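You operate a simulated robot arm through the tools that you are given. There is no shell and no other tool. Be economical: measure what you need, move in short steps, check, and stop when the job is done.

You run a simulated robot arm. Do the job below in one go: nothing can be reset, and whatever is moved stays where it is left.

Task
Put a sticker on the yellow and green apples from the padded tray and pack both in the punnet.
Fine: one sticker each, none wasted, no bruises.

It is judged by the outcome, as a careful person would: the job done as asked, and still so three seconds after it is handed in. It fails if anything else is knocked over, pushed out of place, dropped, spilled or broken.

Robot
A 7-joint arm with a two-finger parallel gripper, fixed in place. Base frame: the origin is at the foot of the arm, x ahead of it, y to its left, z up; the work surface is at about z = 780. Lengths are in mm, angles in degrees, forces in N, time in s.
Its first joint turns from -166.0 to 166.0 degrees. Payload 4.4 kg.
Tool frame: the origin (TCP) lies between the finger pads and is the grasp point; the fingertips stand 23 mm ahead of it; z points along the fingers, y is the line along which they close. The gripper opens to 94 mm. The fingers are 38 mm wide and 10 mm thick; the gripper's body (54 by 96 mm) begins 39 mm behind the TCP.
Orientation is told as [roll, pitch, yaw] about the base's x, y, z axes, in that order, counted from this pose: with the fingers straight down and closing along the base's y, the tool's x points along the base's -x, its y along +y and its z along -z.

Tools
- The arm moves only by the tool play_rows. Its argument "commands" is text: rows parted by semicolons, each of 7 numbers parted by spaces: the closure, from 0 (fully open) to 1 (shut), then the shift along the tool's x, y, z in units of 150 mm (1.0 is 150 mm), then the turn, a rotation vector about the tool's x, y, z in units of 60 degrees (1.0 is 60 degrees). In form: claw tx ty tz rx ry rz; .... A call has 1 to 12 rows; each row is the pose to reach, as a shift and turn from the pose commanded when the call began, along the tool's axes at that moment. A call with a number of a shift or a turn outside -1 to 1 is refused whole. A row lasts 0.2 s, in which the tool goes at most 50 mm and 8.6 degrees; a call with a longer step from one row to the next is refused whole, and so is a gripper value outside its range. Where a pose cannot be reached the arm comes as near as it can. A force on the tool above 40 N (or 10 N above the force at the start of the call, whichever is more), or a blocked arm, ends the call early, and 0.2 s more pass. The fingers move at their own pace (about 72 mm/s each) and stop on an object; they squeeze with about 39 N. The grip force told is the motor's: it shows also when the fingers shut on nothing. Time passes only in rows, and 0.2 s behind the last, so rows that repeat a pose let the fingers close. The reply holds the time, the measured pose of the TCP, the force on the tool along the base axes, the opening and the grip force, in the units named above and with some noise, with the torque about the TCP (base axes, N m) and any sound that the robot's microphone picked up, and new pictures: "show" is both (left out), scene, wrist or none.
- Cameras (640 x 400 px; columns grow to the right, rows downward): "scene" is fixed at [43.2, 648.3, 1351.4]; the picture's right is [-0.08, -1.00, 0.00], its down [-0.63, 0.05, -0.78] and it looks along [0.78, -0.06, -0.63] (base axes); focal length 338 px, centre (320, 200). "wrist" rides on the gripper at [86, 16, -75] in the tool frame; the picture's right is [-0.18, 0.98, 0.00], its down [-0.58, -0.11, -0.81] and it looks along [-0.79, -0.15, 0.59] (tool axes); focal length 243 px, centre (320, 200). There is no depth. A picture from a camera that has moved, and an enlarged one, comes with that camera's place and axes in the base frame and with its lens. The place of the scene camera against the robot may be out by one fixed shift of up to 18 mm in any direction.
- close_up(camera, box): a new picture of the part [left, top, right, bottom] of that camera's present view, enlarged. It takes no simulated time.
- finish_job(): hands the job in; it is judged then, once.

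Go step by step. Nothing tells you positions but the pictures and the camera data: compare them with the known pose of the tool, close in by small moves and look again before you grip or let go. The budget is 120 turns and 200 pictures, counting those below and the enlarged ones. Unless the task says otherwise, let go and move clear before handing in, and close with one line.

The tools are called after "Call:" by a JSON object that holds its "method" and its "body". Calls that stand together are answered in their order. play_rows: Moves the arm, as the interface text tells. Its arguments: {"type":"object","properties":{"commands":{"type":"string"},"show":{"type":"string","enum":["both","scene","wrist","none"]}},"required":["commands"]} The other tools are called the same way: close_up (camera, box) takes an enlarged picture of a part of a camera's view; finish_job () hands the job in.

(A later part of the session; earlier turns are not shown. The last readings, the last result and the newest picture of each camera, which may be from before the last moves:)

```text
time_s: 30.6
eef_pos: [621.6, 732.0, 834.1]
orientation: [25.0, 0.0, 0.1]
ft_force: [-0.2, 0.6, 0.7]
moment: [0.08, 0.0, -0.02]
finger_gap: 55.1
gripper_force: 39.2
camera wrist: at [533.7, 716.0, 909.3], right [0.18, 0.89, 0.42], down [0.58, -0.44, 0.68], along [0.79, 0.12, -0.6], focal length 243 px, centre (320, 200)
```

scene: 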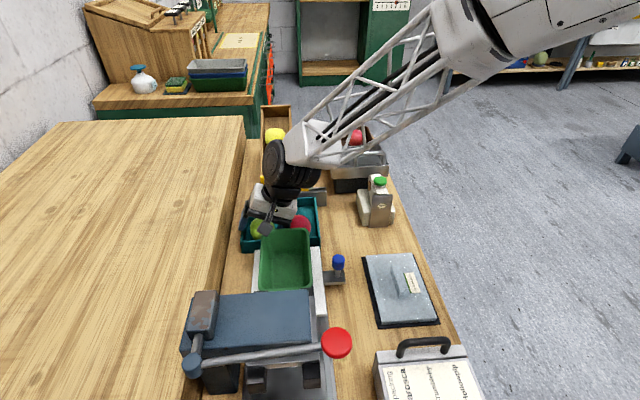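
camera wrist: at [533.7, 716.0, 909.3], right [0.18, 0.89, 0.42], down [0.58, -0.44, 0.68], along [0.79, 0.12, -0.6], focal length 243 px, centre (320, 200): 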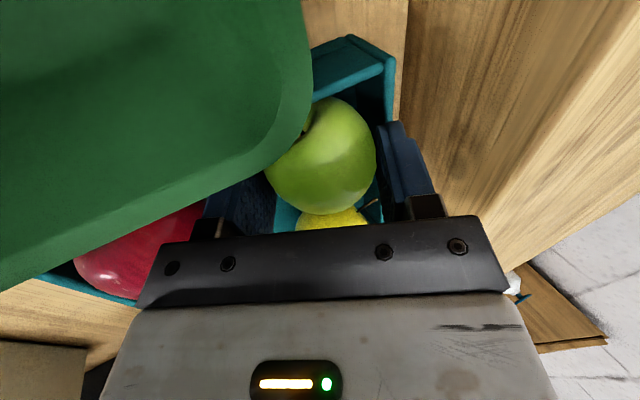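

Gripped at 55 mm. I'll lift gently along the tool axis.

Call:
{"method": "play_rows", "body": {"commands": "0.5 0 0.02 -0.05 0 0 0;0.5 0 0.05 -0.15 0 0 0;0.5 0 0.1 -0.3 0 0 0;0.5 0 0.15 -0.5 0 0 0;0.5 0 0.2 -0.7 0 0 0;0.5 0 0.25 -0.9 0 0 0;0.5 0 0.25 -0.9 0 0 0", "show": "both"}}

```text
time_s: 32.2
eef_pos: [621.2, 709.5, 971.3]
orientation: [25.0, 0.1, -0.1]
ft_force: [-0.7, 0.7, -0.1]
moment: [-0.02, -0.03, 0.01]
finger_gap: 55.0
gripper_force: 39.3
camera wrist: at [533.9, 693.2, 1046.2], right [0.18, 0.89, 0.42], down [0.58, -0.44, 0.68], along [0.79, 0.12, -0.6], focal length 243 px, centre (320, 200)
```

scene: 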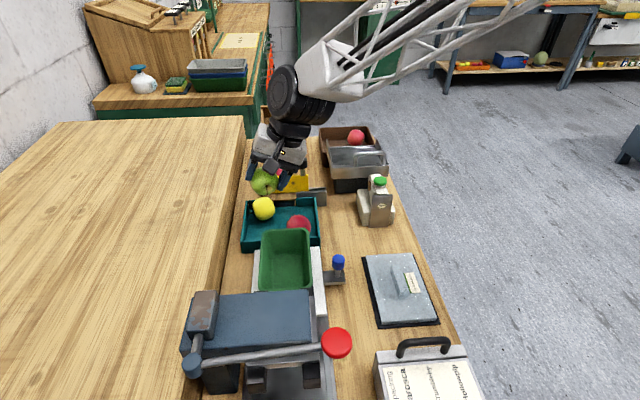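
wrist: 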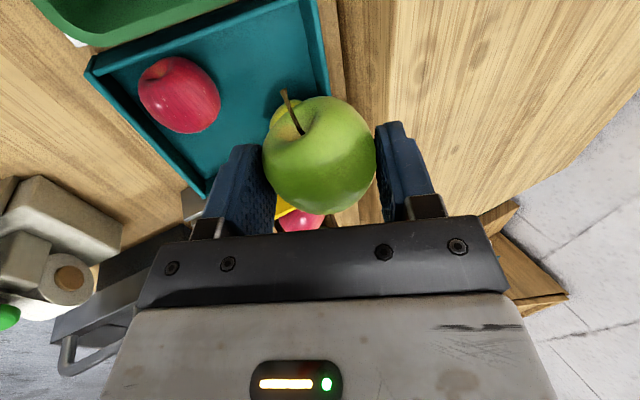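

Green is held firmly, stem toward the camera. I'll un-tilt, move over by the dispenser, and pitch 40° so a smooth side of the apple faces the plate.

Call:
{"method": "play_rows", "body": {"commands": "0.5 0.08 -0.13 -0.06 0.08 0 0;0.5 0.16 -0.26 -0.12 0.17 0 0;0.5 0.25 -0.4 -0.18 0.26 0 0;0.5 0.33 -0.53 -0.25 0.34 0 0;0.5 0.41 -0.66 -0.31 0.417 0 0;0.5 0.41 -0.66 -0.31 0.417 0 0", "show": "none"}}

Call:
{"method": "play_rows", "body": {"commands": "0.5 0 -0.15 0 0 -0.11 0;0.5 0 -0.3 0 0 -0.22 0;0.5 0 -0.45 0 0 -0.33 0;0.5 0 -0.6 0 0 -0.44 0;0.5 0 -0.75 0.1 0 -0.55 0;0.5 0 -0.9 0.25 0 -0.667 0;0.5 0 -0.96 0.4 0 -0.667 0;0.5 0 -0.96 0.4 0 -0.667 0", "show": "both"}}

```text
time_s: 33.6
eef_pos: [559.4, 600.3, 972.8]
orientation: [-0.1, 0.0, -0.1]
ft_force: [0.1, 0.1, -1.0]
moment: [-0.02, -0.05, -0.01]
finger_gap: 55.1
gripper_force: 39.3
```

```text
time_s: 35.4
eef_pos: [558.3, 455.6, 914.0]
orientation: [0.0, -39.9, -0.1]
ft_force: [0.3, -0.4, -1.1]
moment: [-0.02, 0.02, 0.0]
finger_gap: 54.9
gripper_force: 38.7
camera wrist: at [443.3, 472.3, 916.4], right [0.14, 0.98, 0.12], down [-0.07, -0.11, 0.99], along [0.99, -0.15, 0.06], focal length 243 px, centre (320, 200)
```

scene: 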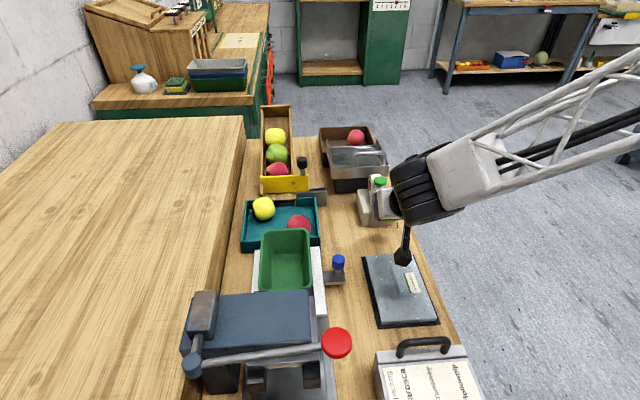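
wrist: 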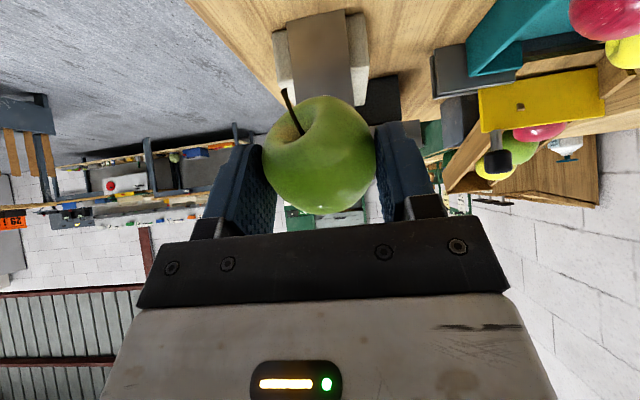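

The apple is aligned with the plate in y (about 456). I'll lower to sticker height with the apple about 20 mm short of the plate.

Call:
{"method": "play_rows", "body": {"commands": "0.5 0.03 0 0.13 0 0 0;0.5 0.05 0 0.26 0 0 0;0.5 0.07 0 0.393 0 0 0;0.5 0.07 0 0.393 0 0 0", "show": "both"}}

Call:
{"method": "close_up", "body": {"camera": "scene", "box": [345, 165, 425, 245]}}

Call:
{"method": "close_up", "body": {"camera": "wrist", "box": [240, 50, 400, 230]}}

```text
time_s: 36.4
eef_pos: [589.7, 455.9, 861.9]
orientation: [-0.1, -40.0, -0.1]
ft_force: [0.4, 0.2, -0.6]
moment: [0.0, 0.05, -0.04]
finger_gap: 54.9
gripper_force: 39.1
camera wrist: at [474.5, 471.6, 862.8], right [0.14, 0.98, 0.12], down [-0.07, -0.11, 0.99], along [0.99, -0.15, 0.06], focal length 243 px, centre (320, 200)
```

scene: 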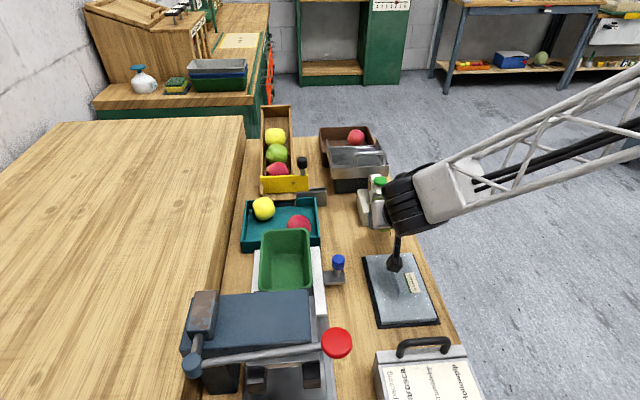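
wrist: 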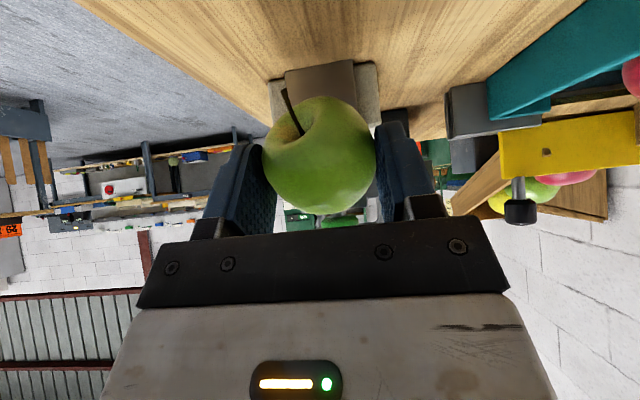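

```text
5.00 times, centred on (385, 205) of scene
camera zoom: at [43.2, 648.3, 1351.4], right [-0.08, -1.0, 0.0], down [-0.63, 0.05, -0.78], along [0.78, -0.06, -0.63], focal length 1692 px, centre (-5, 175)
```

zoom: 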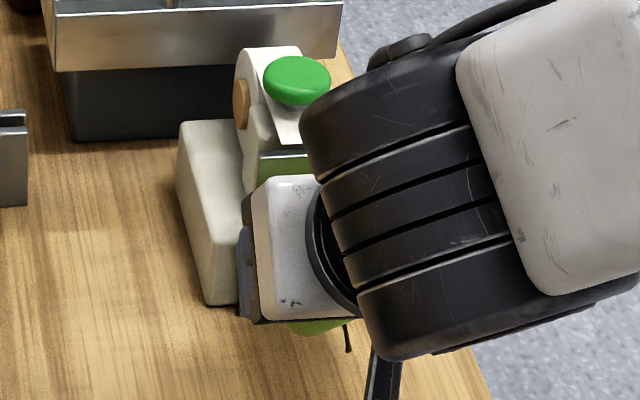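

```text
2.22 times, centred on (320, 140) of wrist
camera zoom: at [474.5, 471.6, 862.8], right [0.14, 0.98, 0.12], down [-0.07, -0.11, 0.99], along [0.99, -0.15, 0.06], focal length 539 px, centre (320, 333)
```

zoom: 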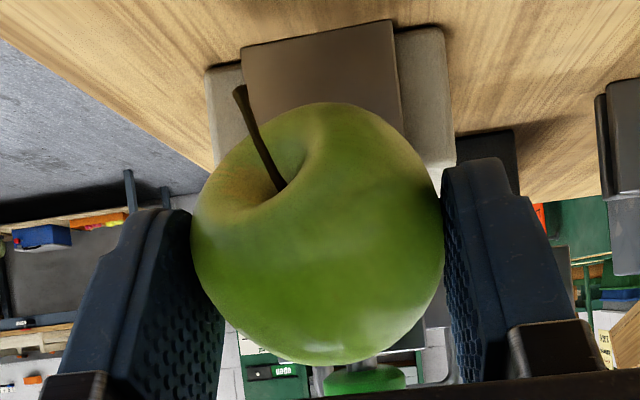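

Everything is aligned, so I'll advance slowly toward the sticker watching force.

Call:
{"method": "play_rows", "body": {"commands": "0.5 -0.041 0 0.034 0 0 0;0.5 -0.077 0 0.064 0 0 0;0.5 -0.077 0 0.064 0 0 0", "show": "none"}}

Call:
{"method": "play_rows", "body": {"commands": "0.5 -0.01 0 0.0085 0 0 0;0.5 -0.02 0 0.017 0 0 0;0.5 -0.02 0 0.017 0 0 0", "show": "wrist"}}

```text
time_s: 37.2
eef_pos: [604.2, 455.8, 861.2]
orientation: [0.0, -40.0, -0.1]
ft_force: [0.7, -0.2, -0.2]
moment: [-0.01, 0.0, 0.03]
finger_gap: 55.0
gripper_force: 39.0
```

```text
time_s: 38.0
eef_pos: [607.7, 455.6, 861.4]
orientation: [0.0, -40.0, 0.1]
ft_force: [-22.8, 10.6, -2.3]
moment: [0.11, 0.33, 0.29]
finger_gap: 54.0
gripper_force: 39.1
camera wrist: at [493.1, 472.2, 862.7], right [0.14, 0.98, 0.12], down [-0.07, -0.11, 0.99], along [0.99, -0.15, 0.06], focal length 243 px, centre (320, 200)
```

wrist: 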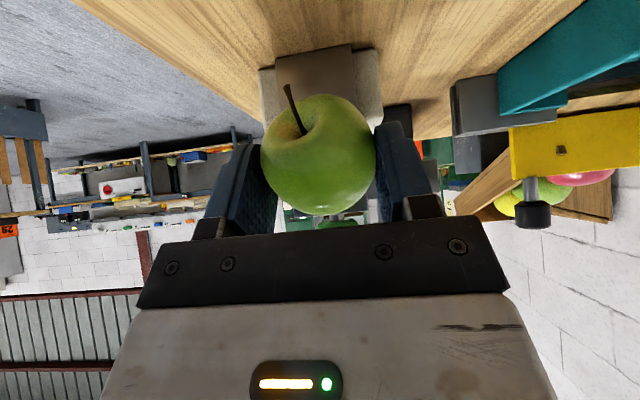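

Contact reached at about 23 N, which is plenty. I'll back off immediately and look.

Call:
{"method": "play_rows", "body": {"commands": "0.5 0.02 0 -0.017 0 0 0;0.5 0.12 0 -0.1 0 0 0;0.5 0.28 0 -0.24 0 0 0;0.5 0.4 0 -0.34 0 0 0;0.5 0.4 0 -0.34 0 0 0", "show": "both"}}

Call:
{"method": "close_up", "body": {"camera": "scene", "box": [345, 165, 425, 245]}}

Call:
{"method": "close_up", "body": {"camera": "wrist", "box": [240, 30, 400, 210]}}

```text
time_s: 39.2
eef_pos: [527.7, 454.7, 861.8]
orientation: [0.1, -40.1, 0.0]
ft_force: [0.2, -0.4, -1.0]
moment: [-0.06, 0.04, 0.02]
finger_gap: 53.7
gripper_force: 39.0
camera wrist: at [413.9, 471.1, 864.2], right [0.14, 0.98, 0.12], down [-0.07, -0.11, 0.99], along [0.99, -0.15, 0.06], focal length 243 px, centre (320, 200)
```

scene: 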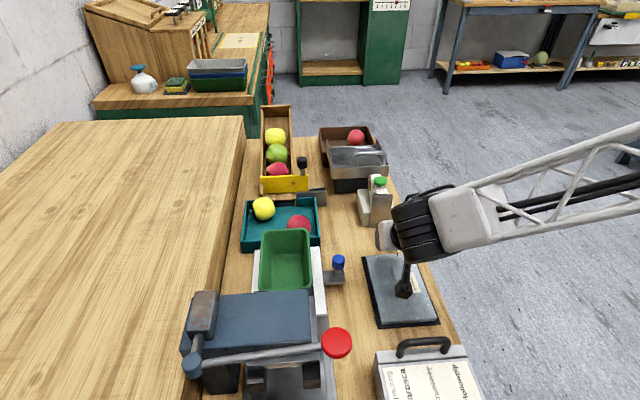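
wrist: 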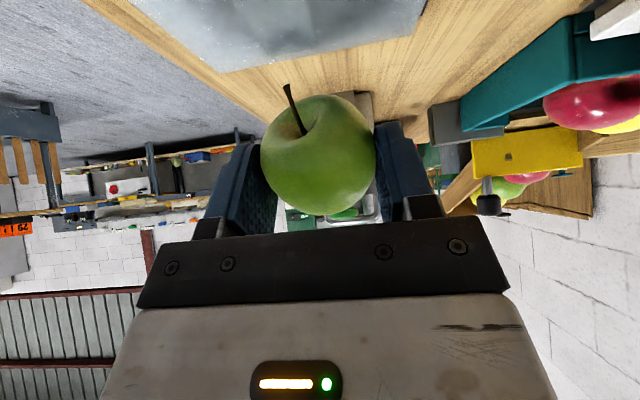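

```text
5.00 times, centred on (385, 205) of scene
camera zoom: at [43.2, 648.3, 1351.4], right [-0.08, -1.0, 0.0], down [-0.63, 0.05, -0.78], along [0.78, -0.06, -0.63], focal length 1692 px, centre (-5, 175)
```

zoom: 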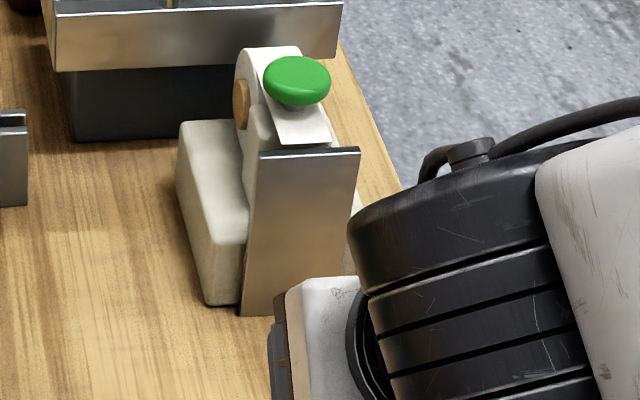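

```text
2.22 times, centred on (320, 120) of wrist
camera zoom: at [413.9, 471.1, 864.2], right [0.14, 0.98, 0.12], down [-0.07, -0.11, 0.99], along [0.99, -0.15, 0.06], focal length 539 px, centre (320, 378)
```

zoom: 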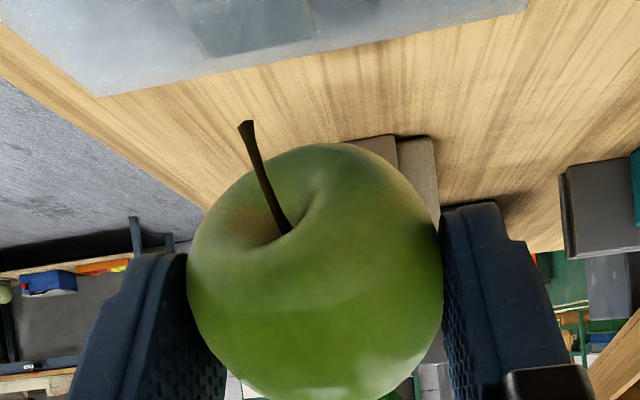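

The sticker has gone from the plate, so it's on the apple. I'll raise, straighten the tool and move toward the punnet for a top view.

Call:
{"method": "play_rows", "body": {"commands": "0.5 -0.18 0 -0.22 0 0.11 0;0.5 -0.38 0 -0.45 0 0.22 0;0.5 -0.57 0 -0.68 0 0.33 0;0.5 -0.65 0.1 -0.78 0 0.45 0;0.5 -0.65 0.35 -0.78 0 0.56 0;0.5 -0.65 0.6 -0.78 0 0.667 0;0.5 -0.65 0.6 -0.78 0 0.667 0", "show": "both"}}

Call:
{"method": "close_up", "body": {"camera": "scene", "box": [345, 165, 425, 245]}}

```text
time_s: 40.8
eef_pos: [528.1, 544.9, 1013.1]
orientation: [0.0, 0.1, 0.0]
ft_force: [-0.4, 0.8, -0.3]
moment: [-0.01, -0.02, 0.0]
finger_gap: 54.0
gripper_force: 39.1
camera wrist: at [441.3, 561.2, 1088.0], right [0.18, 0.98, 0.0], down [0.58, -0.11, 0.81], along [0.79, -0.15, -0.59], focal length 243 px, centre (320, 200)
```

scene: 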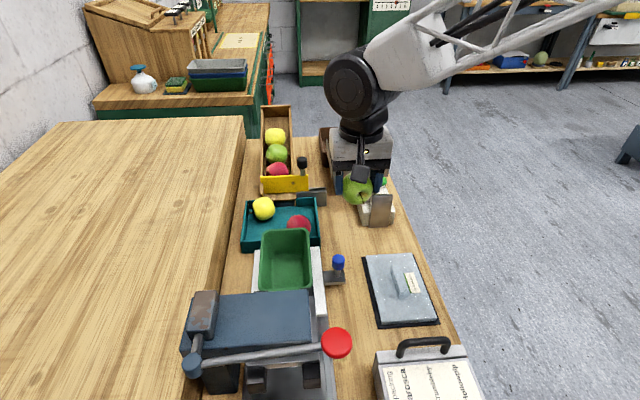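
wrist: 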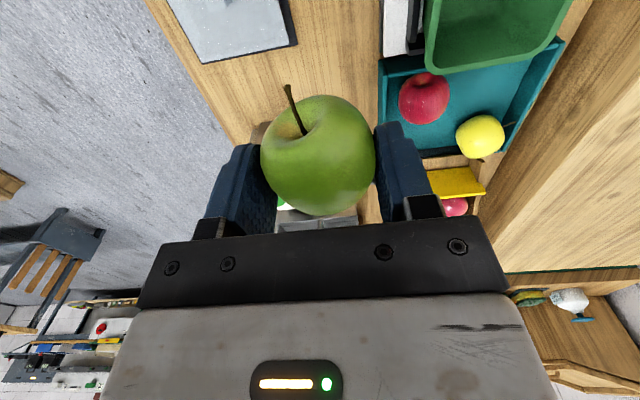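

```text
5.00 times, centred on (385, 205) of scene
camera zoom: at [43.2, 648.3, 1351.4], right [-0.08, -1.0, 0.0], down [-0.63, 0.05, -0.78], along [0.78, -0.06, -0.63], focal length 1692 px, centre (-5, 175)
```

zoom: 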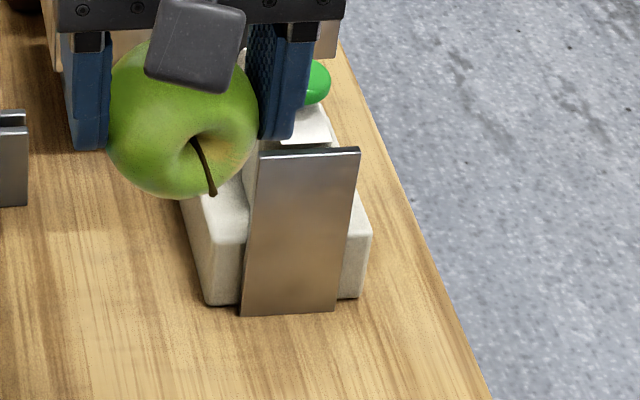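

No sticker dropped anywhere. I'll shift back in -x to view the punnet beside the held apple.

Call:
{"method": "play_rows", "body": {"commands": "0.5 0.3 0 -0.1 0 0 0;0.5 0.6 0 -0.2 0 0 0;0.5 0.9 0 -0.2 0 0 0;0.5 1 0 -0.2 0 0 0;0.5 1 0 -0.2 0 0 0", "show": "wrist"}}

Call:
{"method": "close_up", "body": {"camera": "wrist", "box": [360, 0, 600, 150]}}

Call:
{"method": "close_up", "body": {"camera": "scene", "box": [180, 200, 370, 400]}}

```text
time_s: 42.0
eef_pos: [377.6, 545.0, 1044.9]
orientation: [0.0, 0.0, 0.0]
ft_force: [-1.3, 0.1, -1.1]
moment: [-0.02, -0.03, -0.02]
finger_gap: 53.7
gripper_force: 38.5
camera wrist: at [291.1, 562.1, 1118.4], right [0.18, 0.98, 0.0], down [0.58, -0.11, 0.81], along [0.79, -0.15, -0.59], focal length 243 px, centre (320, 200)
```

wrist: 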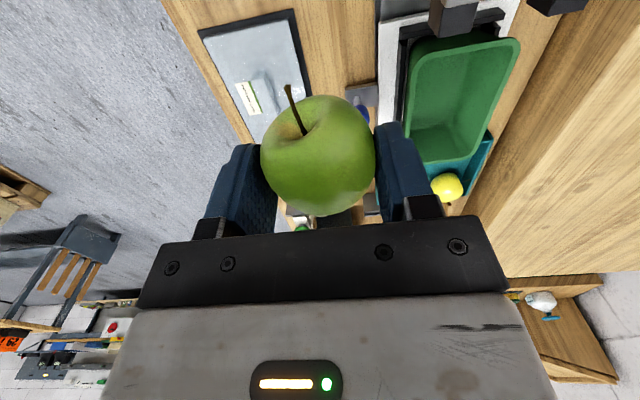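

```text
2.67 times, centred on (480, 75) of wrist
camera zoom: at [291.1, 562.1, 1118.4], right [0.18, 0.98, 0.0], down [0.58, -0.11, 0.81], along [0.79, -0.15, -0.59], focal length 647 px, centre (-107, 533)
```

zoom: 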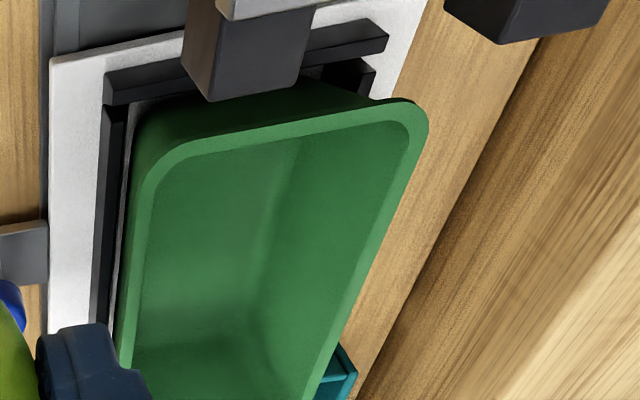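

```text
2.00 times, centred on (275, 300) of scene
camera zoom: at [43.2, 648.3, 1351.4], right [-0.08, -1.0, 0.0], down [-0.63, 0.05, -0.78], along [0.78, -0.06, -0.63], focal length 677 px, centre (410, 0)
```

zoom: 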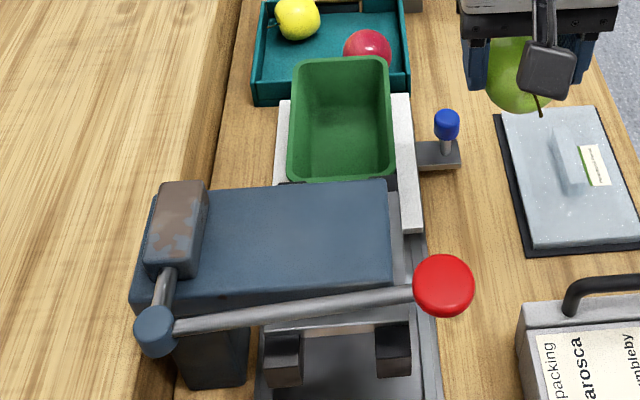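

Punnet rim is about x 413–568, y 631–728, z 860, so its centreline is y≈679.5. I'll take green above its far half with fingers closing along y.

Call:
{"method": "play_rows", "body": {"commands": "0.5 -0.2 0.2 0 0 0 0;0.5 -0.4 0.4 0 0 0 0;0.5 -0.6 0.6 0.1 0 0 0;0.5 -0.8 0.8 0.2 0 0 0;0.5 -0.99 0.897 0.4 0 0 0;0.5 -0.99 0.897 0.5 0 0 0;0.5 -0.99 0.897 0.5 0 0 0", "show": "both"}}

Call:
{"method": "close_up", "body": {"camera": "scene", "box": [230, 150, 350, 300]}}

```text
time_s: 43.6
eef_pos: [528.2, 680.2, 968.5]
orientation: [0.0, 0.0, -0.1]
ft_force: [-0.6, 0.7, -0.3]
moment: [-0.02, -0.04, -0.01]
finger_gap: 54.2
gripper_force: 39.0
camera wrist: at [440.3, 696.3, 1042.4], right [0.18, 0.98, 0.0], down [0.58, -0.11, 0.81], along [0.79, -0.15, -0.59], focal length 243 px, centre (320, 200)
```

scene: 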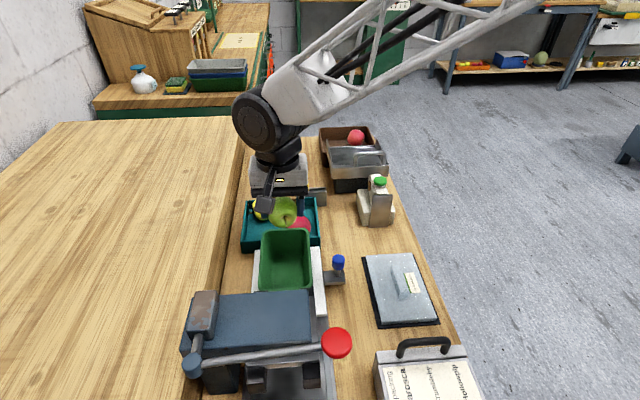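
wrist: 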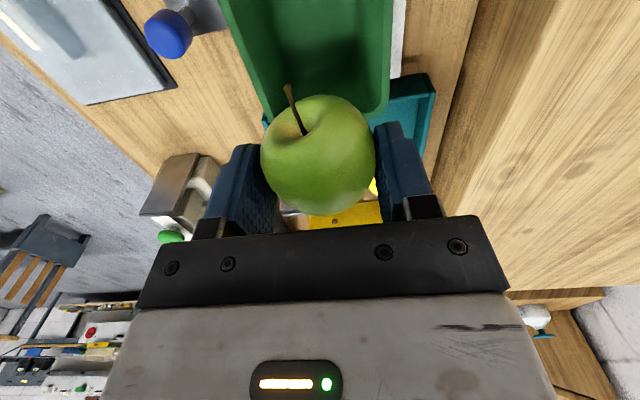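

```text
2.67 times, centred on (290, 225) of scene
camera zoom: at [43.2, 648.3, 1351.4], right [-0.08, -1.0, 0.0], down [-0.63, 0.05, -0.78], along [0.78, -0.06, -0.63], focal length 902 px, centre (400, 133)
```

zoom: 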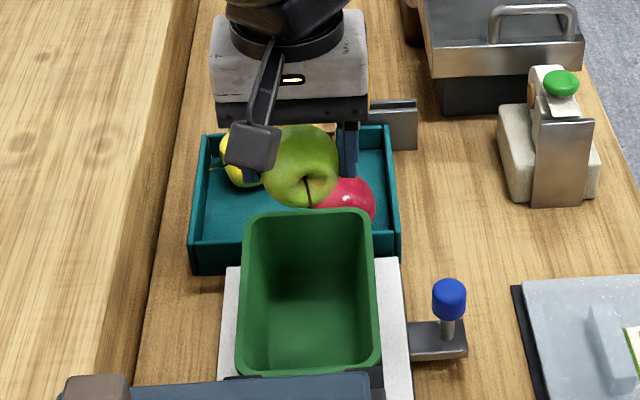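

The rim centre checks out at y≈679.4. I'll lower to rim level and look again.

Call:
{"method": "play_rows", "body": {"commands": "0.5 0 0 0.2 0 0 0;0.5 0 0 0.4 0 0 0;0.5 0 0 0.5 0 0 0;0.5 0 0 0.5 0 0 0", "show": "both"}}

Call:
{"method": "close_up", "body": {"camera": "scene", "box": [230, 180, 350, 300]}}

Call:
{"method": "close_up", "body": {"camera": "wrist", "box": [180, 0, 460, 230]}}

```text
time_s: 44.6
eef_pos: [527.5, 680.6, 892.5]
orientation: [0.0, 0.0, -0.1]
ft_force: [0.1, -0.4, -0.5]
moment: [-0.01, 0.0, 0.02]
finger_gap: 54.1
gripper_force: 39.6
camera wrist: at [439.0, 696.9, 966.6], right [0.18, 0.98, 0.0], down [0.58, -0.11, 0.81], along [0.79, -0.15, -0.59], focal length 243 px, centre (320, 200)
```

scene: 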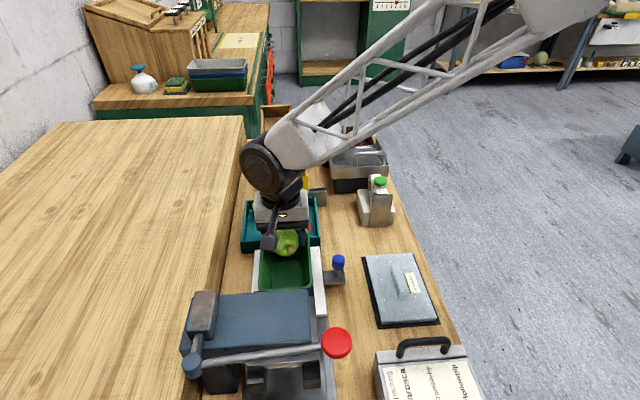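
wrist: 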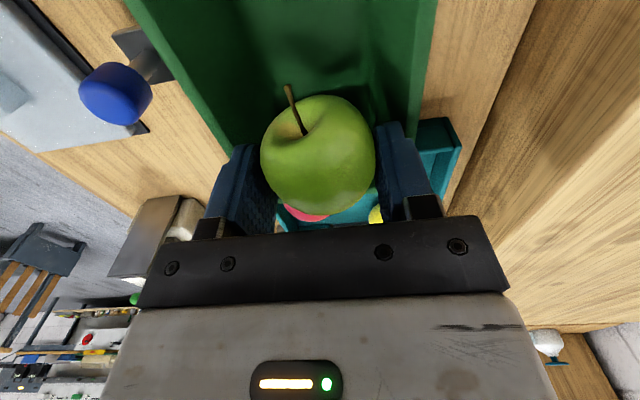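

```text
3.33 times, centred on (290, 240) of scene
camera zoom: at [43.2, 648.3, 1351.4], right [-0.08, -1.0, 0.0], down [-0.63, 0.05, -0.78], along [0.78, -0.06, -0.63], focal length 1128 px, centre (420, 67)
```

zoom: 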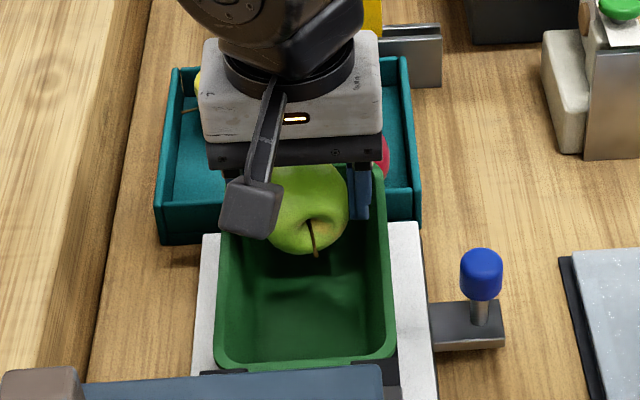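

```text
1.74 times, centred on (320, 115) of wrist
camera zoom: at [439.0, 696.9, 966.6], right [0.18, 0.98, 0.0], down [0.58, -0.11, 0.81], along [0.79, -0.15, -0.59], focal length 422 px, centre (320, 348)
```

zoom: 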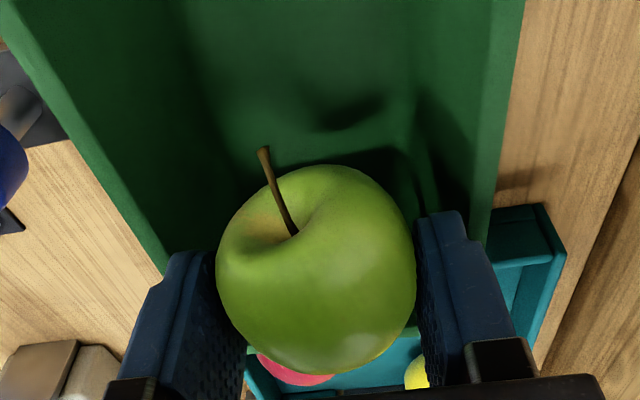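

Clearance looks symmetric, about 10 mm each side. I'll lower into the punnet slowly with force checks.

Call:
{"method": "play_rows", "body": {"commands": "0.5 0 0 0.12 0 0 0;0.5 0 0 0.22 0 0 0;0.5 0 0 0.26 0 0 0;0.5 0 0 0.26 0 0 0", "show": "wrist"}}

Call:
{"method": "play_rows", "body": {"commands": "0.5 0 0 0.013 0 0 0;0.5 0 0 0.026 0 0 0;0.5 0 0 0.026 0 0 0", "show": "none"}}

```text
time_s: 45.6
eef_pos: [527.2, 680.2, 855.7]
orientation: [0.0, 0.0, 0.0]
ft_force: [-0.3, -0.3, -0.4]
moment: [-0.01, -0.03, 0.01]
finger_gap: 54.0
gripper_force: 39.1
camera wrist: at [439.9, 696.9, 929.6], right [0.18, 0.98, 0.0], down [0.58, -0.11, 0.81], along [0.79, -0.15, -0.59], focal length 243 px, centre (320, 200)
```

wrist: 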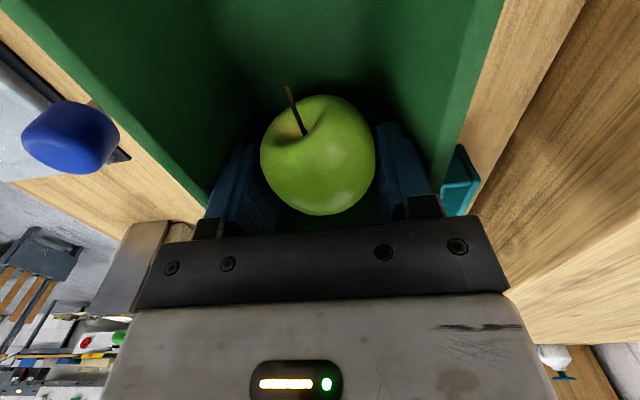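

```text
time_s: 46.4
eef_pos: [526.6, 680.1, 850.7]
orientation: [0.0, 0.1, 0.0]
ft_force: [0.6, 0.3, 6.5]
moment: [0.03, 0.02, 0.03]
finger_gap: 53.6
gripper_force: 38.8
```

The apple touched the floor (6.5 N). I'll release gently, opening only a little.

Call:
{"method": "play_rows", "body": {"commands": "0.42 0 0 -0.005 0 0 0;0.4 0 0 -0.005 0 0 0;0.37 0 0 -0.005 0 0 0;0.37 0 0 -0.005 0 0 0", "show": "wrist"}}

```text
time_s: 47.4
eef_pos: [526.6, 680.8, 851.0]
orientation: [0.0, 0.0, 0.0]
ft_force: [0.6, -1.0, -1.2]
moment: [0.04, -0.01, 0.04]
finger_gap: 54.7
gripper_force: 0.1
camera wrist: at [439.9, 696.6, 926.3], right [0.18, 0.98, 0.0], down [0.58, -0.11, 0.81], along [0.79, -0.15, -0.59], focal length 243 px, centre (320, 200)
```

wrist: 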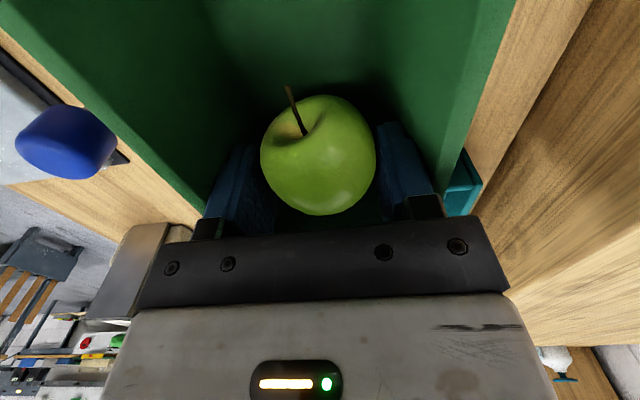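

Call:
{"method": "play_rows", "body": {"commands": "0.36 0 0 0 0 0 0;0.36 0 0 0 0 0 0;0.36 0 0 0 0 0 0", "show": "wrist"}}

```text
time_s: 48.2
eef_pos: [526.5, 680.5, 851.6]
orientation: [0.0, 0.0, -0.1]
ft_force: [0.3, -0.7, 0.2]
moment: [0.01, -0.01, 0.02]
finger_gap: 55.0
gripper_force: 0.1
camera wrist: at [439.9, 696.6, 926.4], right [0.18, 0.98, 0.0], down [0.58, -0.11, 0.81], along [0.79, -0.15, -0.59], focal length 243 px, centre (320, 200)
```

wrist: 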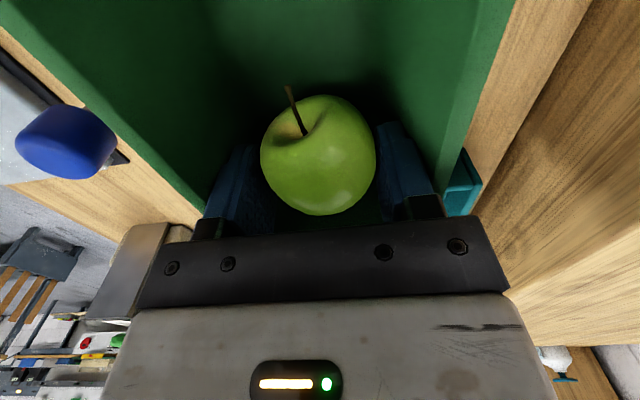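

The fingers stop at 55 mm, probably against the tapering walls. I'll relax the command to match that gap so they neither push the walls nor grip, and raise a little.

Call:
{"method": "play_rows", "body": {"commands": "0.41 0 0 0 0 0 0;0.41 0 0 0 0 0 0;0.41 0 0 -0.02 0 0 0;0.41 0 0 -0.03 0 0 0;0.41 0 0 -0.03 0 0 0", "show": "wrist"}}

Call:
{"method": "close_up", "body": {"camera": "scene", "box": [230, 180, 350, 300]}}

```text
time_s: 49.4
eef_pos: [528.0, 681.1, 856.9]
orientation: [0.0, 0.0, 0.1]
ft_force: [0.4, -0.8, -0.3]
moment: [0.02, 0.01, -0.01]
finger_gap: 54.5
gripper_force: 0.1
camera wrist: at [440.0, 697.0, 931.2], right [0.18, 0.98, 0.0], down [0.58, -0.11, 0.81], along [0.79, -0.15, -0.59], focal length 243 px, centre (320, 200)
```

wrist: 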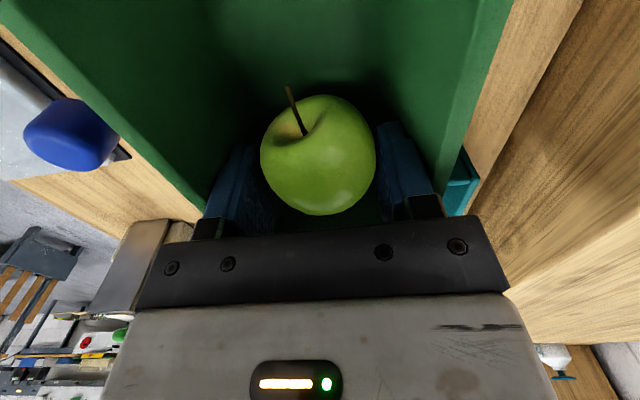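

```text
3.33 times, centred on (290, 240) of scene
camera zoom: at [43.2, 648.3, 1351.4], right [-0.08, -1.0, 0.0], down [-0.63, 0.05, -0.78], along [0.78, -0.06, -0.63], focal length 1128 px, centre (420, 67)
```

zoom: 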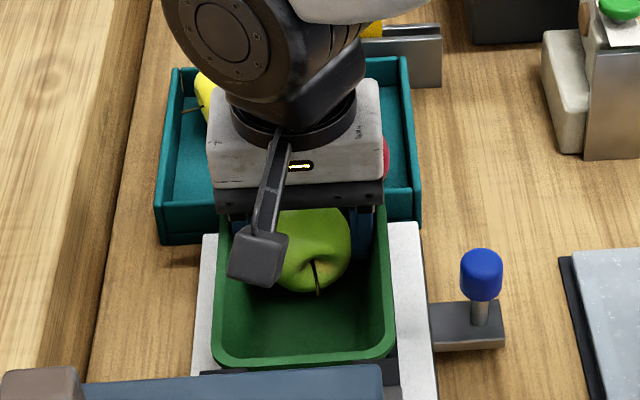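

The apple still rides with the fingers. I'll set it back down and test whether they can open more from slightly higher on the apple.

Call:
{"method": "play_rows", "body": {"commands": "0.36 0 0 0 0 0 0;0.36 0 0 0 0 0 0", "show": "wrist"}}

Call:
{"method": "close_up", "body": {"camera": "wrist", "box": [180, 80, 460, 240]}}

```text
time_s: 50.0
eef_pos: [527.2, 680.6, 855.8]
orientation: [0.1, 0.1, 0.1]
ft_force: [-0.2, -0.5, -1.4]
moment: [-0.01, 0.0, -0.01]
finger_gap: 54.5
gripper_force: 0.0
camera wrist: at [440.0, 697.0, 931.2], right [0.18, 0.98, 0.0], down [0.58, -0.11, 0.81], along [0.79, -0.15, -0.59], focal length 243 px, centre (320, 200)
```

wrist: 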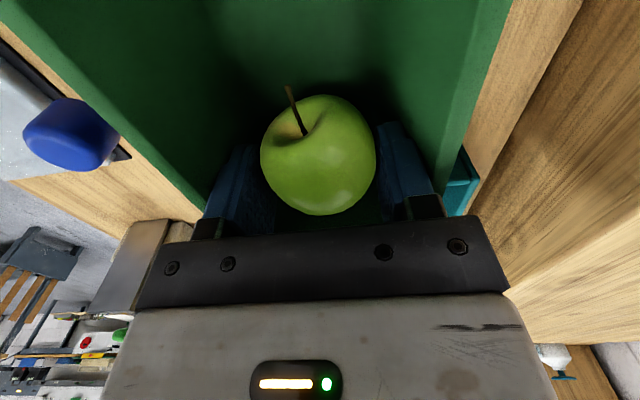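

```text
2.29 times, centred on (320, 160) of wrist
camera zoom: at [440.0, 697.0, 931.2], right [0.18, 0.98, 0.0], down [0.58, -0.11, 0.81], along [0.79, -0.15, -0.59], focal length 555 px, centre (320, 291)
```

zoom: 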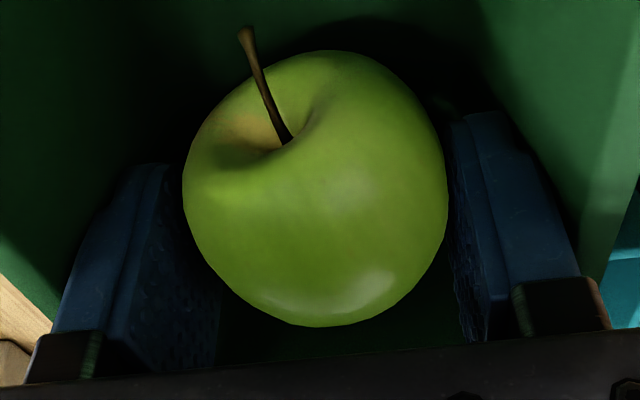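

The fingers don't look wall-blocked; they seem to need a larger opening command. I'll set the apple back on the floor, then open a bit more.

Call:
{"method": "play_rows", "body": {"commands": "0.41 0 0 0.015 0 0 0;0.41 0 0 0.03 0 0 0;0.41 0 0 0.034 0 0 0;0.41 0 0 0.034 0 0 0", "show": "none"}}

Call:
{"method": "play_rows", "body": {"commands": "0.33 0 0 0 0 0 0;0.33 0 0 0 0 0 0;0.33 0 0 0 0 0 0", "show": "wrist"}}

```text
time_s: 51.0
eef_pos: [527.8, 679.7, 852.7]
orientation: [0.0, 0.0, 0.0]
ft_force: [0.8, -0.1, 7.5]
moment: [0.02, 0.01, 0.0]
finger_gap: 54.5
gripper_force: 0.0
```

```text
time_s: 51.8
eef_pos: [528.2, 680.0, 851.7]
orientation: [-0.1, 0.0, -0.1]
ft_force: [0.3, 0.8, 6.8]
moment: [0.03, 0.0, -0.02]
finger_gap: 54.8
gripper_force: 0.1
camera wrist: at [440.4, 696.8, 926.3], right [0.18, 0.98, 0.0], down [0.58, -0.11, 0.81], along [0.79, -0.15, -0.59], focal length 243 px, centre (320, 200)
```

wrist: 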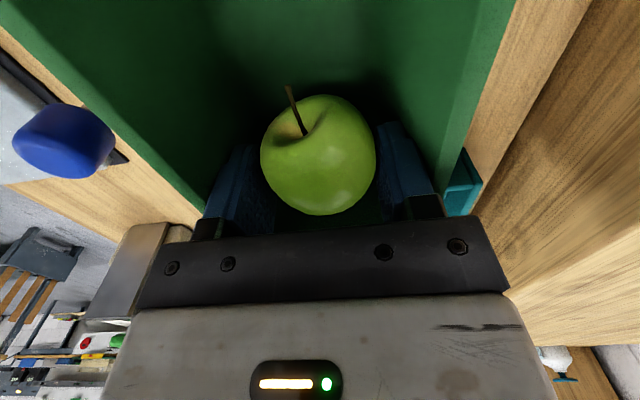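

Call:
{"method": "play_rows", "body": {"commands": "0.3 0 0 -0.007 0 0 0;0.28 0 0 -0.007 0 0 0;0.28 0 0 -0.007 0 0 0;0.28 0 0 -0.007 0 0 0", "show": "wrist"}}

Call:
{"method": "close_up", "body": {"camera": "scene", "box": [260, 190, 330, 250]}}

```text
time_s: 52.8
eef_pos: [527.7, 680.9, 852.6]
orientation: [0.0, 0.0, 0.0]
ft_force: [-0.7, 0.9, -1.6]
moment: [0.0, -0.01, 0.03]
finger_gap: 54.9
gripper_force: 0.1
camera wrist: at [440.4, 697.0, 927.1], right [0.18, 0.98, 0.0], down [0.58, -0.11, 0.81], along [0.79, -0.15, -0.59], focal length 243 px, centre (320, 200)
```

wrist: 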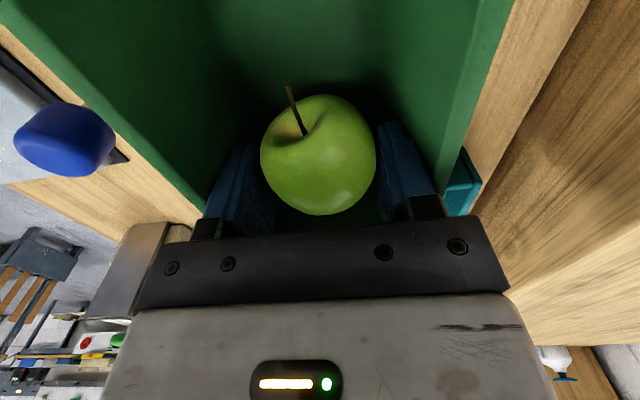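

```text
6.67 times, centred on (295, 220) of scene
camera zoom: at [43.2, 648.3, 1351.4], right [-0.08, -1.0, 0.0], down [-0.63, 0.05, -0.78], along [0.78, -0.06, -0.63], focal length 2255 px, centre (487, 67)
```

zoom: 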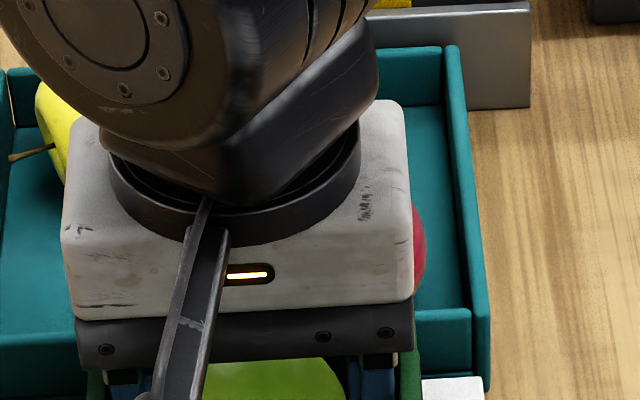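

To find what is blocking the opening, I'll nudge 1.5 mm in y and read the side force.

Call:
{"method": "play_rows", "body": {"commands": "0.41 0 0 0 0 0 0;0.41 0 0.01 0 0 0 0;0.41 0 0.01 0 0 0 0", "show": "none"}}

Call:
{"method": "play_rows", "body": {"commands": "0.41 0 0.01 0 0 0 0;0.41 0 0.01 0 0 0 0", "show": "none"}}

```text
time_s: 53.6
eef_pos: [528.4, 682.9, 852.3]
orientation: [0.1, -0.1, 0.0]
ft_force: [0.4, -0.6, -0.2]
moment: [-0.05, 0.05, 0.01]
finger_gap: 54.3
gripper_force: 0.0
```

```text
time_s: 54.2
eef_pos: [527.9, 683.3, 850.9]
orientation: [0.0, 0.0, -0.2]
ft_force: [0.7, -8.5, 4.3]
moment: [-0.3, 0.0, 0.02]
finger_gap: 54.3
gripper_force: 0.1
```

The +y wall is met only after about 3 mm. I'll recentre at y≈681.7 and try opening again.

Call:
{"method": "play_rows", "body": {"commands": "0.41 0 -0.01 0 0 0 0;0.41 0 -0.01 0 0 0 0;0.37 0 -0.01 0 0 0 0;0.33 0 -0.01 0 0 0 0;0.33 0 -0.01 0 0 0 0;0.33 0 -0.01 0 0 0 0", "show": "wrist"}}

```text
time_s: 55.6
eef_pos: [526.0, 680.4, 851.8]
orientation: [0.0, 0.0, 0.0]
ft_force: [-0.2, -0.3, 0.8]
moment: [0.03, 0.02, 0.03]
finger_gap: 54.6
gripper_force: 0.0
camera wrist: at [439.9, 697.7, 927.3], right [0.18, 0.98, 0.0], down [0.58, -0.11, 0.81], along [0.79, -0.15, -0.59], focal length 243 px, centre (320, 200)
```

wrist: 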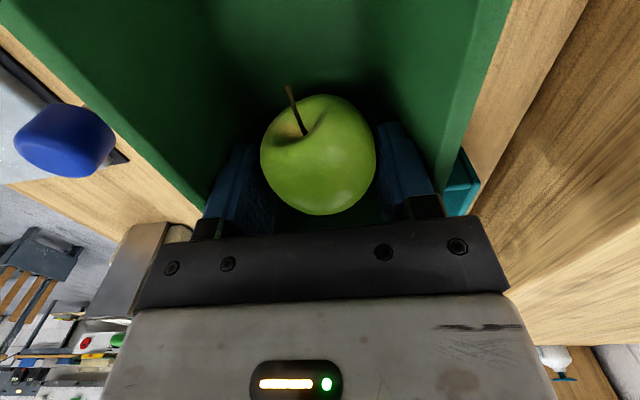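

I'll probe the -y side the same way to learn the actual clearance.

Call:
{"method": "play_rows", "body": {"commands": "0.41 0 0 0 0 0 0;0.41 0 -0.007 0 0 0 0;0.41 0 -0.014 0 0 0 0;0.41 0 -0.014 0 0 0 0", "show": "none"}}

Call:
{"method": "play_rows", "body": {"commands": "0.41 0 -0.01 0 0 0 0;0.41 0 -0.014 0 0 0 0;0.41 0 -0.014 0 0 0 0", "show": "none"}}

```text
time_s: 56.6
eef_pos: [527.1, 680.0, 852.0]
orientation: [0.0, 0.0, 0.0]
ft_force: [-1.3, -0.2, -1.1]
moment: [0.07, 0.0, -0.01]
finger_gap: 54.4
gripper_force: 0.1
```

```text
time_s: 57.4
eef_pos: [527.5, 678.3, 852.7]
orientation: [0.1, -0.1, 0.0]
ft_force: [0.0, 4.0, 2.3]
moment: [0.13, -0.05, 0.0]
finger_gap: 54.2
gripper_force: 0.0
```

The fingers seem wedged against the tapered walls. I'll regrip lightly, recentre, and raise a couple of millimetres where the walls are wider, checking whether the punnet stays put.

Call:
{"method": "play_rows", "body": {"commands": "0.46 0 0 0 0 0 0;0.48 0 0.01 0 0 0 0;0.48 0 0.018 0 0 0 0;0.48 0 0.018 0 0 0 0;0.48 0 0.018 -0.02 0 0 0;0.48 0 0.018 -0.02 0 0 0", "show": "wrist"}}

Call:
{"method": "play_rows", "body": {"commands": "0.43 0 0 0 0 0 0;0.41 0 0 0 0 0 0;0.4 0 0 0 0 0 0;0.4 0 0 0 0 0 0", "show": "wrist"}}

```text
time_s: 58.8
eef_pos: [527.0, 679.6, 855.8]
orientation: [0.0, 0.0, -0.1]
ft_force: [-0.7, 0.6, -0.4]
moment: [0.03, -0.02, 0.01]
finger_gap: 53.8
gripper_force: 38.9
camera wrist: at [441.0, 696.5, 930.5], right [0.18, 0.98, 0.0], down [0.58, -0.11, 0.81], along [0.79, -0.15, -0.59], focal length 243 px, centre (320, 200)
```

wrist: 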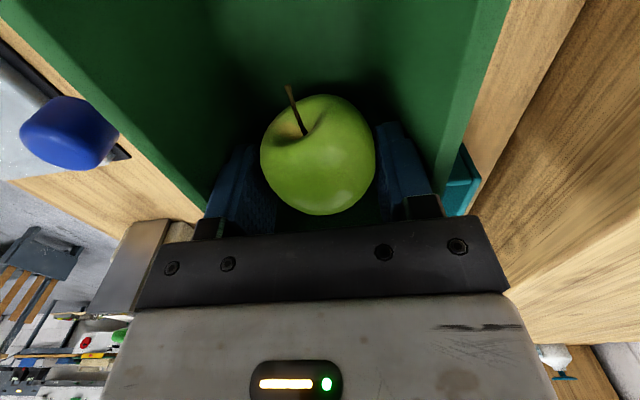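

```text
time_s: 59.8
eef_pos: [528.2, 678.5, 855.3]
orientation: [0.1, 0.0, 0.0]
ft_force: [0.5, 0.8, -2.2]
moment: [-0.04, -0.01, 0.01]
finger_gap: 54.5
gripper_force: 0.0
camera wrist: at [441.0, 696.5, 930.5], right [0.18, 0.98, 0.0], down [0.58, -0.11, 0.81], along [0.79, -0.15, -0.59], focal length 243 px, centre (320, 200)
```

wrist: 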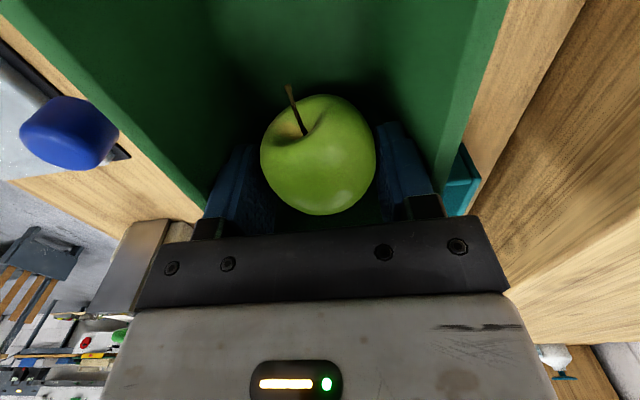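

Call:
{"method": "close_up", "body": {"camera": "scene", "box": [262, 220, 322, 260]}}

Call:
{"method": "close_up", "body": {"camera": "wrist", "box": [180, 100, 280, 240]}}

Call:
{"method": "close_up", "body": {"camera": "wrist", "box": [360, 100, 460, 240]}}

```text
10.00 times, centred on (292, 240) of scene
camera zoom: at [43.2, 648.3, 1351.4], right [-0.08, -1.0, 0.0], down [-0.63, 0.05, -0.78], along [0.78, -0.06, -0.63], focal length 3383 px, centre (600, -200)
```

zoom: 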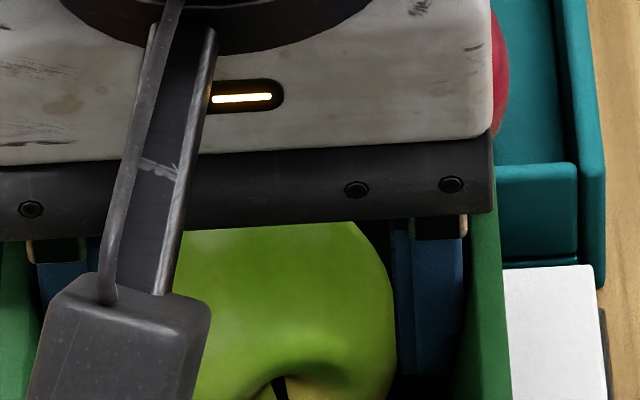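

```text
2.86 times, centred on (230, 170) of wrist
camera zoom: at [441.0, 696.5, 930.5], right [0.18, 0.98, 0.0], down [0.58, -0.11, 0.81], along [0.79, -0.15, -0.59], focal length 693 px, centre (577, 286)
```

zoom: 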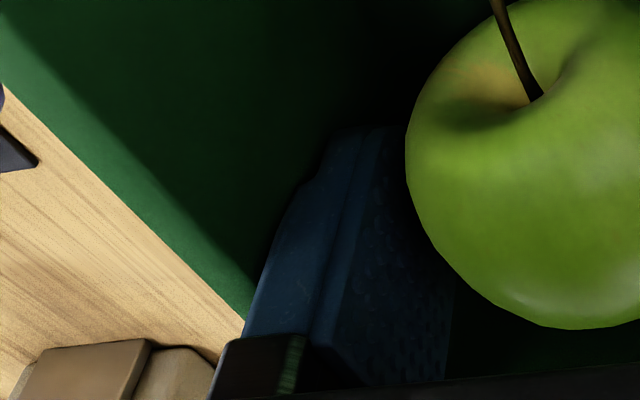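

```text
2.86 times, centred on (410, 170) of wrist
camera zoom: at [441.0, 696.5, 930.5], right [0.18, 0.98, 0.0], down [0.58, -0.11, 0.81], along [0.79, -0.15, -0.59], focal length 693 px, centre (63, 286)
```

zoom: 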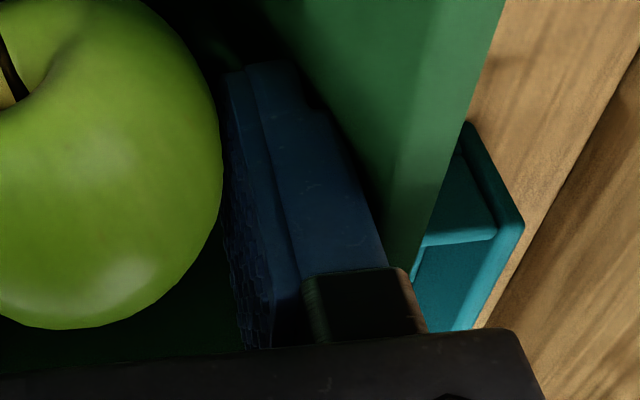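

The fingers' back faces are touching the walls, so opening across the punnet's width won't work. I'll lift out, turn 90° to close along the punnet's length, and set green down that way.

Call:
{"method": "play_rows", "body": {"commands": "0.5 0 0 0 0 0 0;0.5 0 0 0 0 0 0;0.5 0 0 -0.05 0 0 0;0.5 0 0 -0.15 0 0 0;0.5 0 0 -0.35 0 0 0;0.5 0 0 -0.6 0 0 0;0.5 0 0 -0.6 0 0 0", "show": "scene"}}

Call:
{"method": "close_up", "body": {"camera": "scene", "box": [230, 180, 350, 300]}}

```text
time_s: 61.4
eef_pos: [528.1, 679.1, 947.1]
orientation: [0.0, 0.0, 0.0]
ft_force: [-0.3, 1.1, -1.5]
moment: [-0.01, 0.0, 0.01]
finger_gap: 53.7
gripper_force: 38.9
```

scene: 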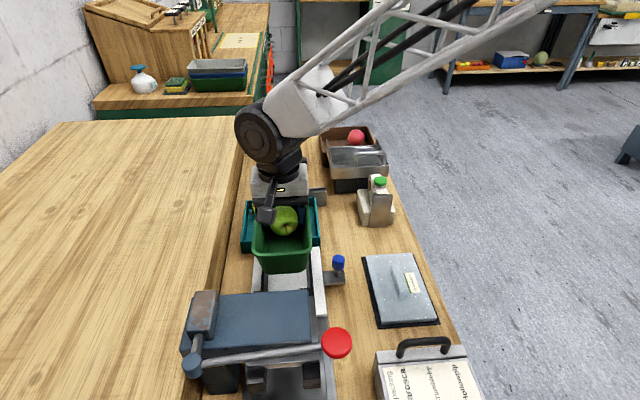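

```text
3.33 times, centred on (290, 240) of scene
camera zoom: at [43.2, 648.3, 1351.4], right [-0.08, -1.0, 0.0], down [-0.63, 0.05, -0.78], along [0.78, -0.06, -0.63], focal length 1128 px, centre (420, 67)
```

zoom: 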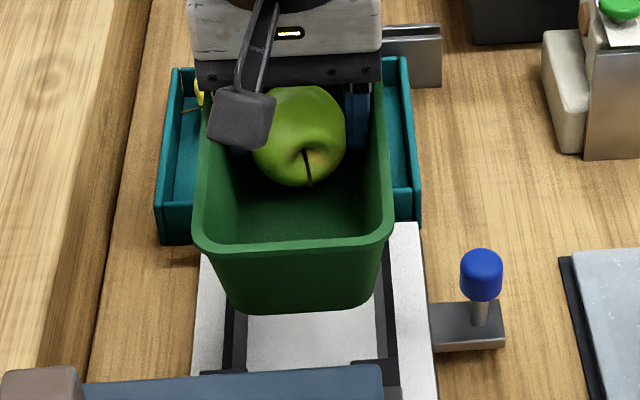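

The punnet came up with the gripper: it's wedged on the fingers. I'll lower it straight back into its holder.

Call:
{"method": "play_rows", "body": {"commands": "0.5 0 0 0.15 0 0 0;0.5 0 0 0.3 0 0 0;0.5 0 0 0.43 0 0 0;0.5 0 0 0.52 0 0 0;0.5 0 0 0.57 0 0 0;0.5 0 0 0.58 0 0 0;0.5 0 0 0.58 0 0 0", "show": "scene"}}

Call:
{"method": "close_up", "body": {"camera": "scene", "box": [230, 180, 350, 300]}}

```text
time_s: 63.0
eef_pos: [528.0, 678.3, 857.4]
orientation: [0.0, -0.1, 0.0]
ft_force: [-0.3, 0.1, -1.2]
moment: [-0.04, 0.02, 0.02]
finger_gap: 53.7
gripper_force: 39.3
```

scene: 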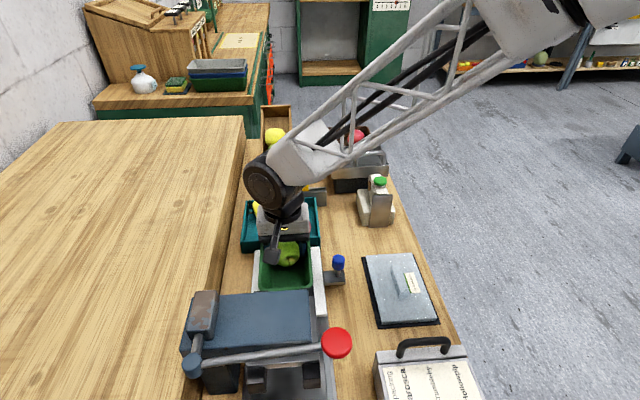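

```text
3.33 times, centred on (290, 240) of scene
camera zoom: at [43.2, 648.3, 1351.4], right [-0.08, -1.0, 0.0], down [-0.63, 0.05, -0.78], along [0.78, -0.06, -0.63], focal length 1128 px, centre (420, 67)
```

zoom: 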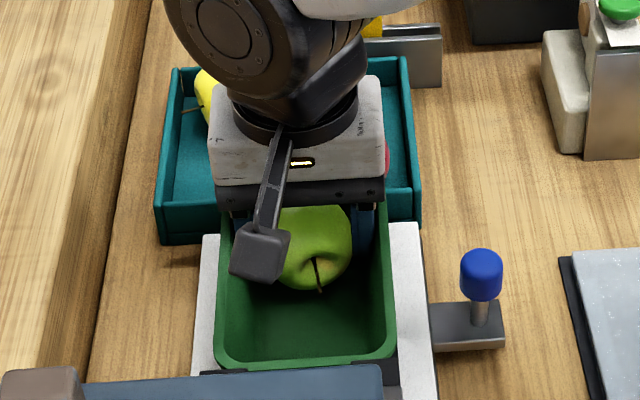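

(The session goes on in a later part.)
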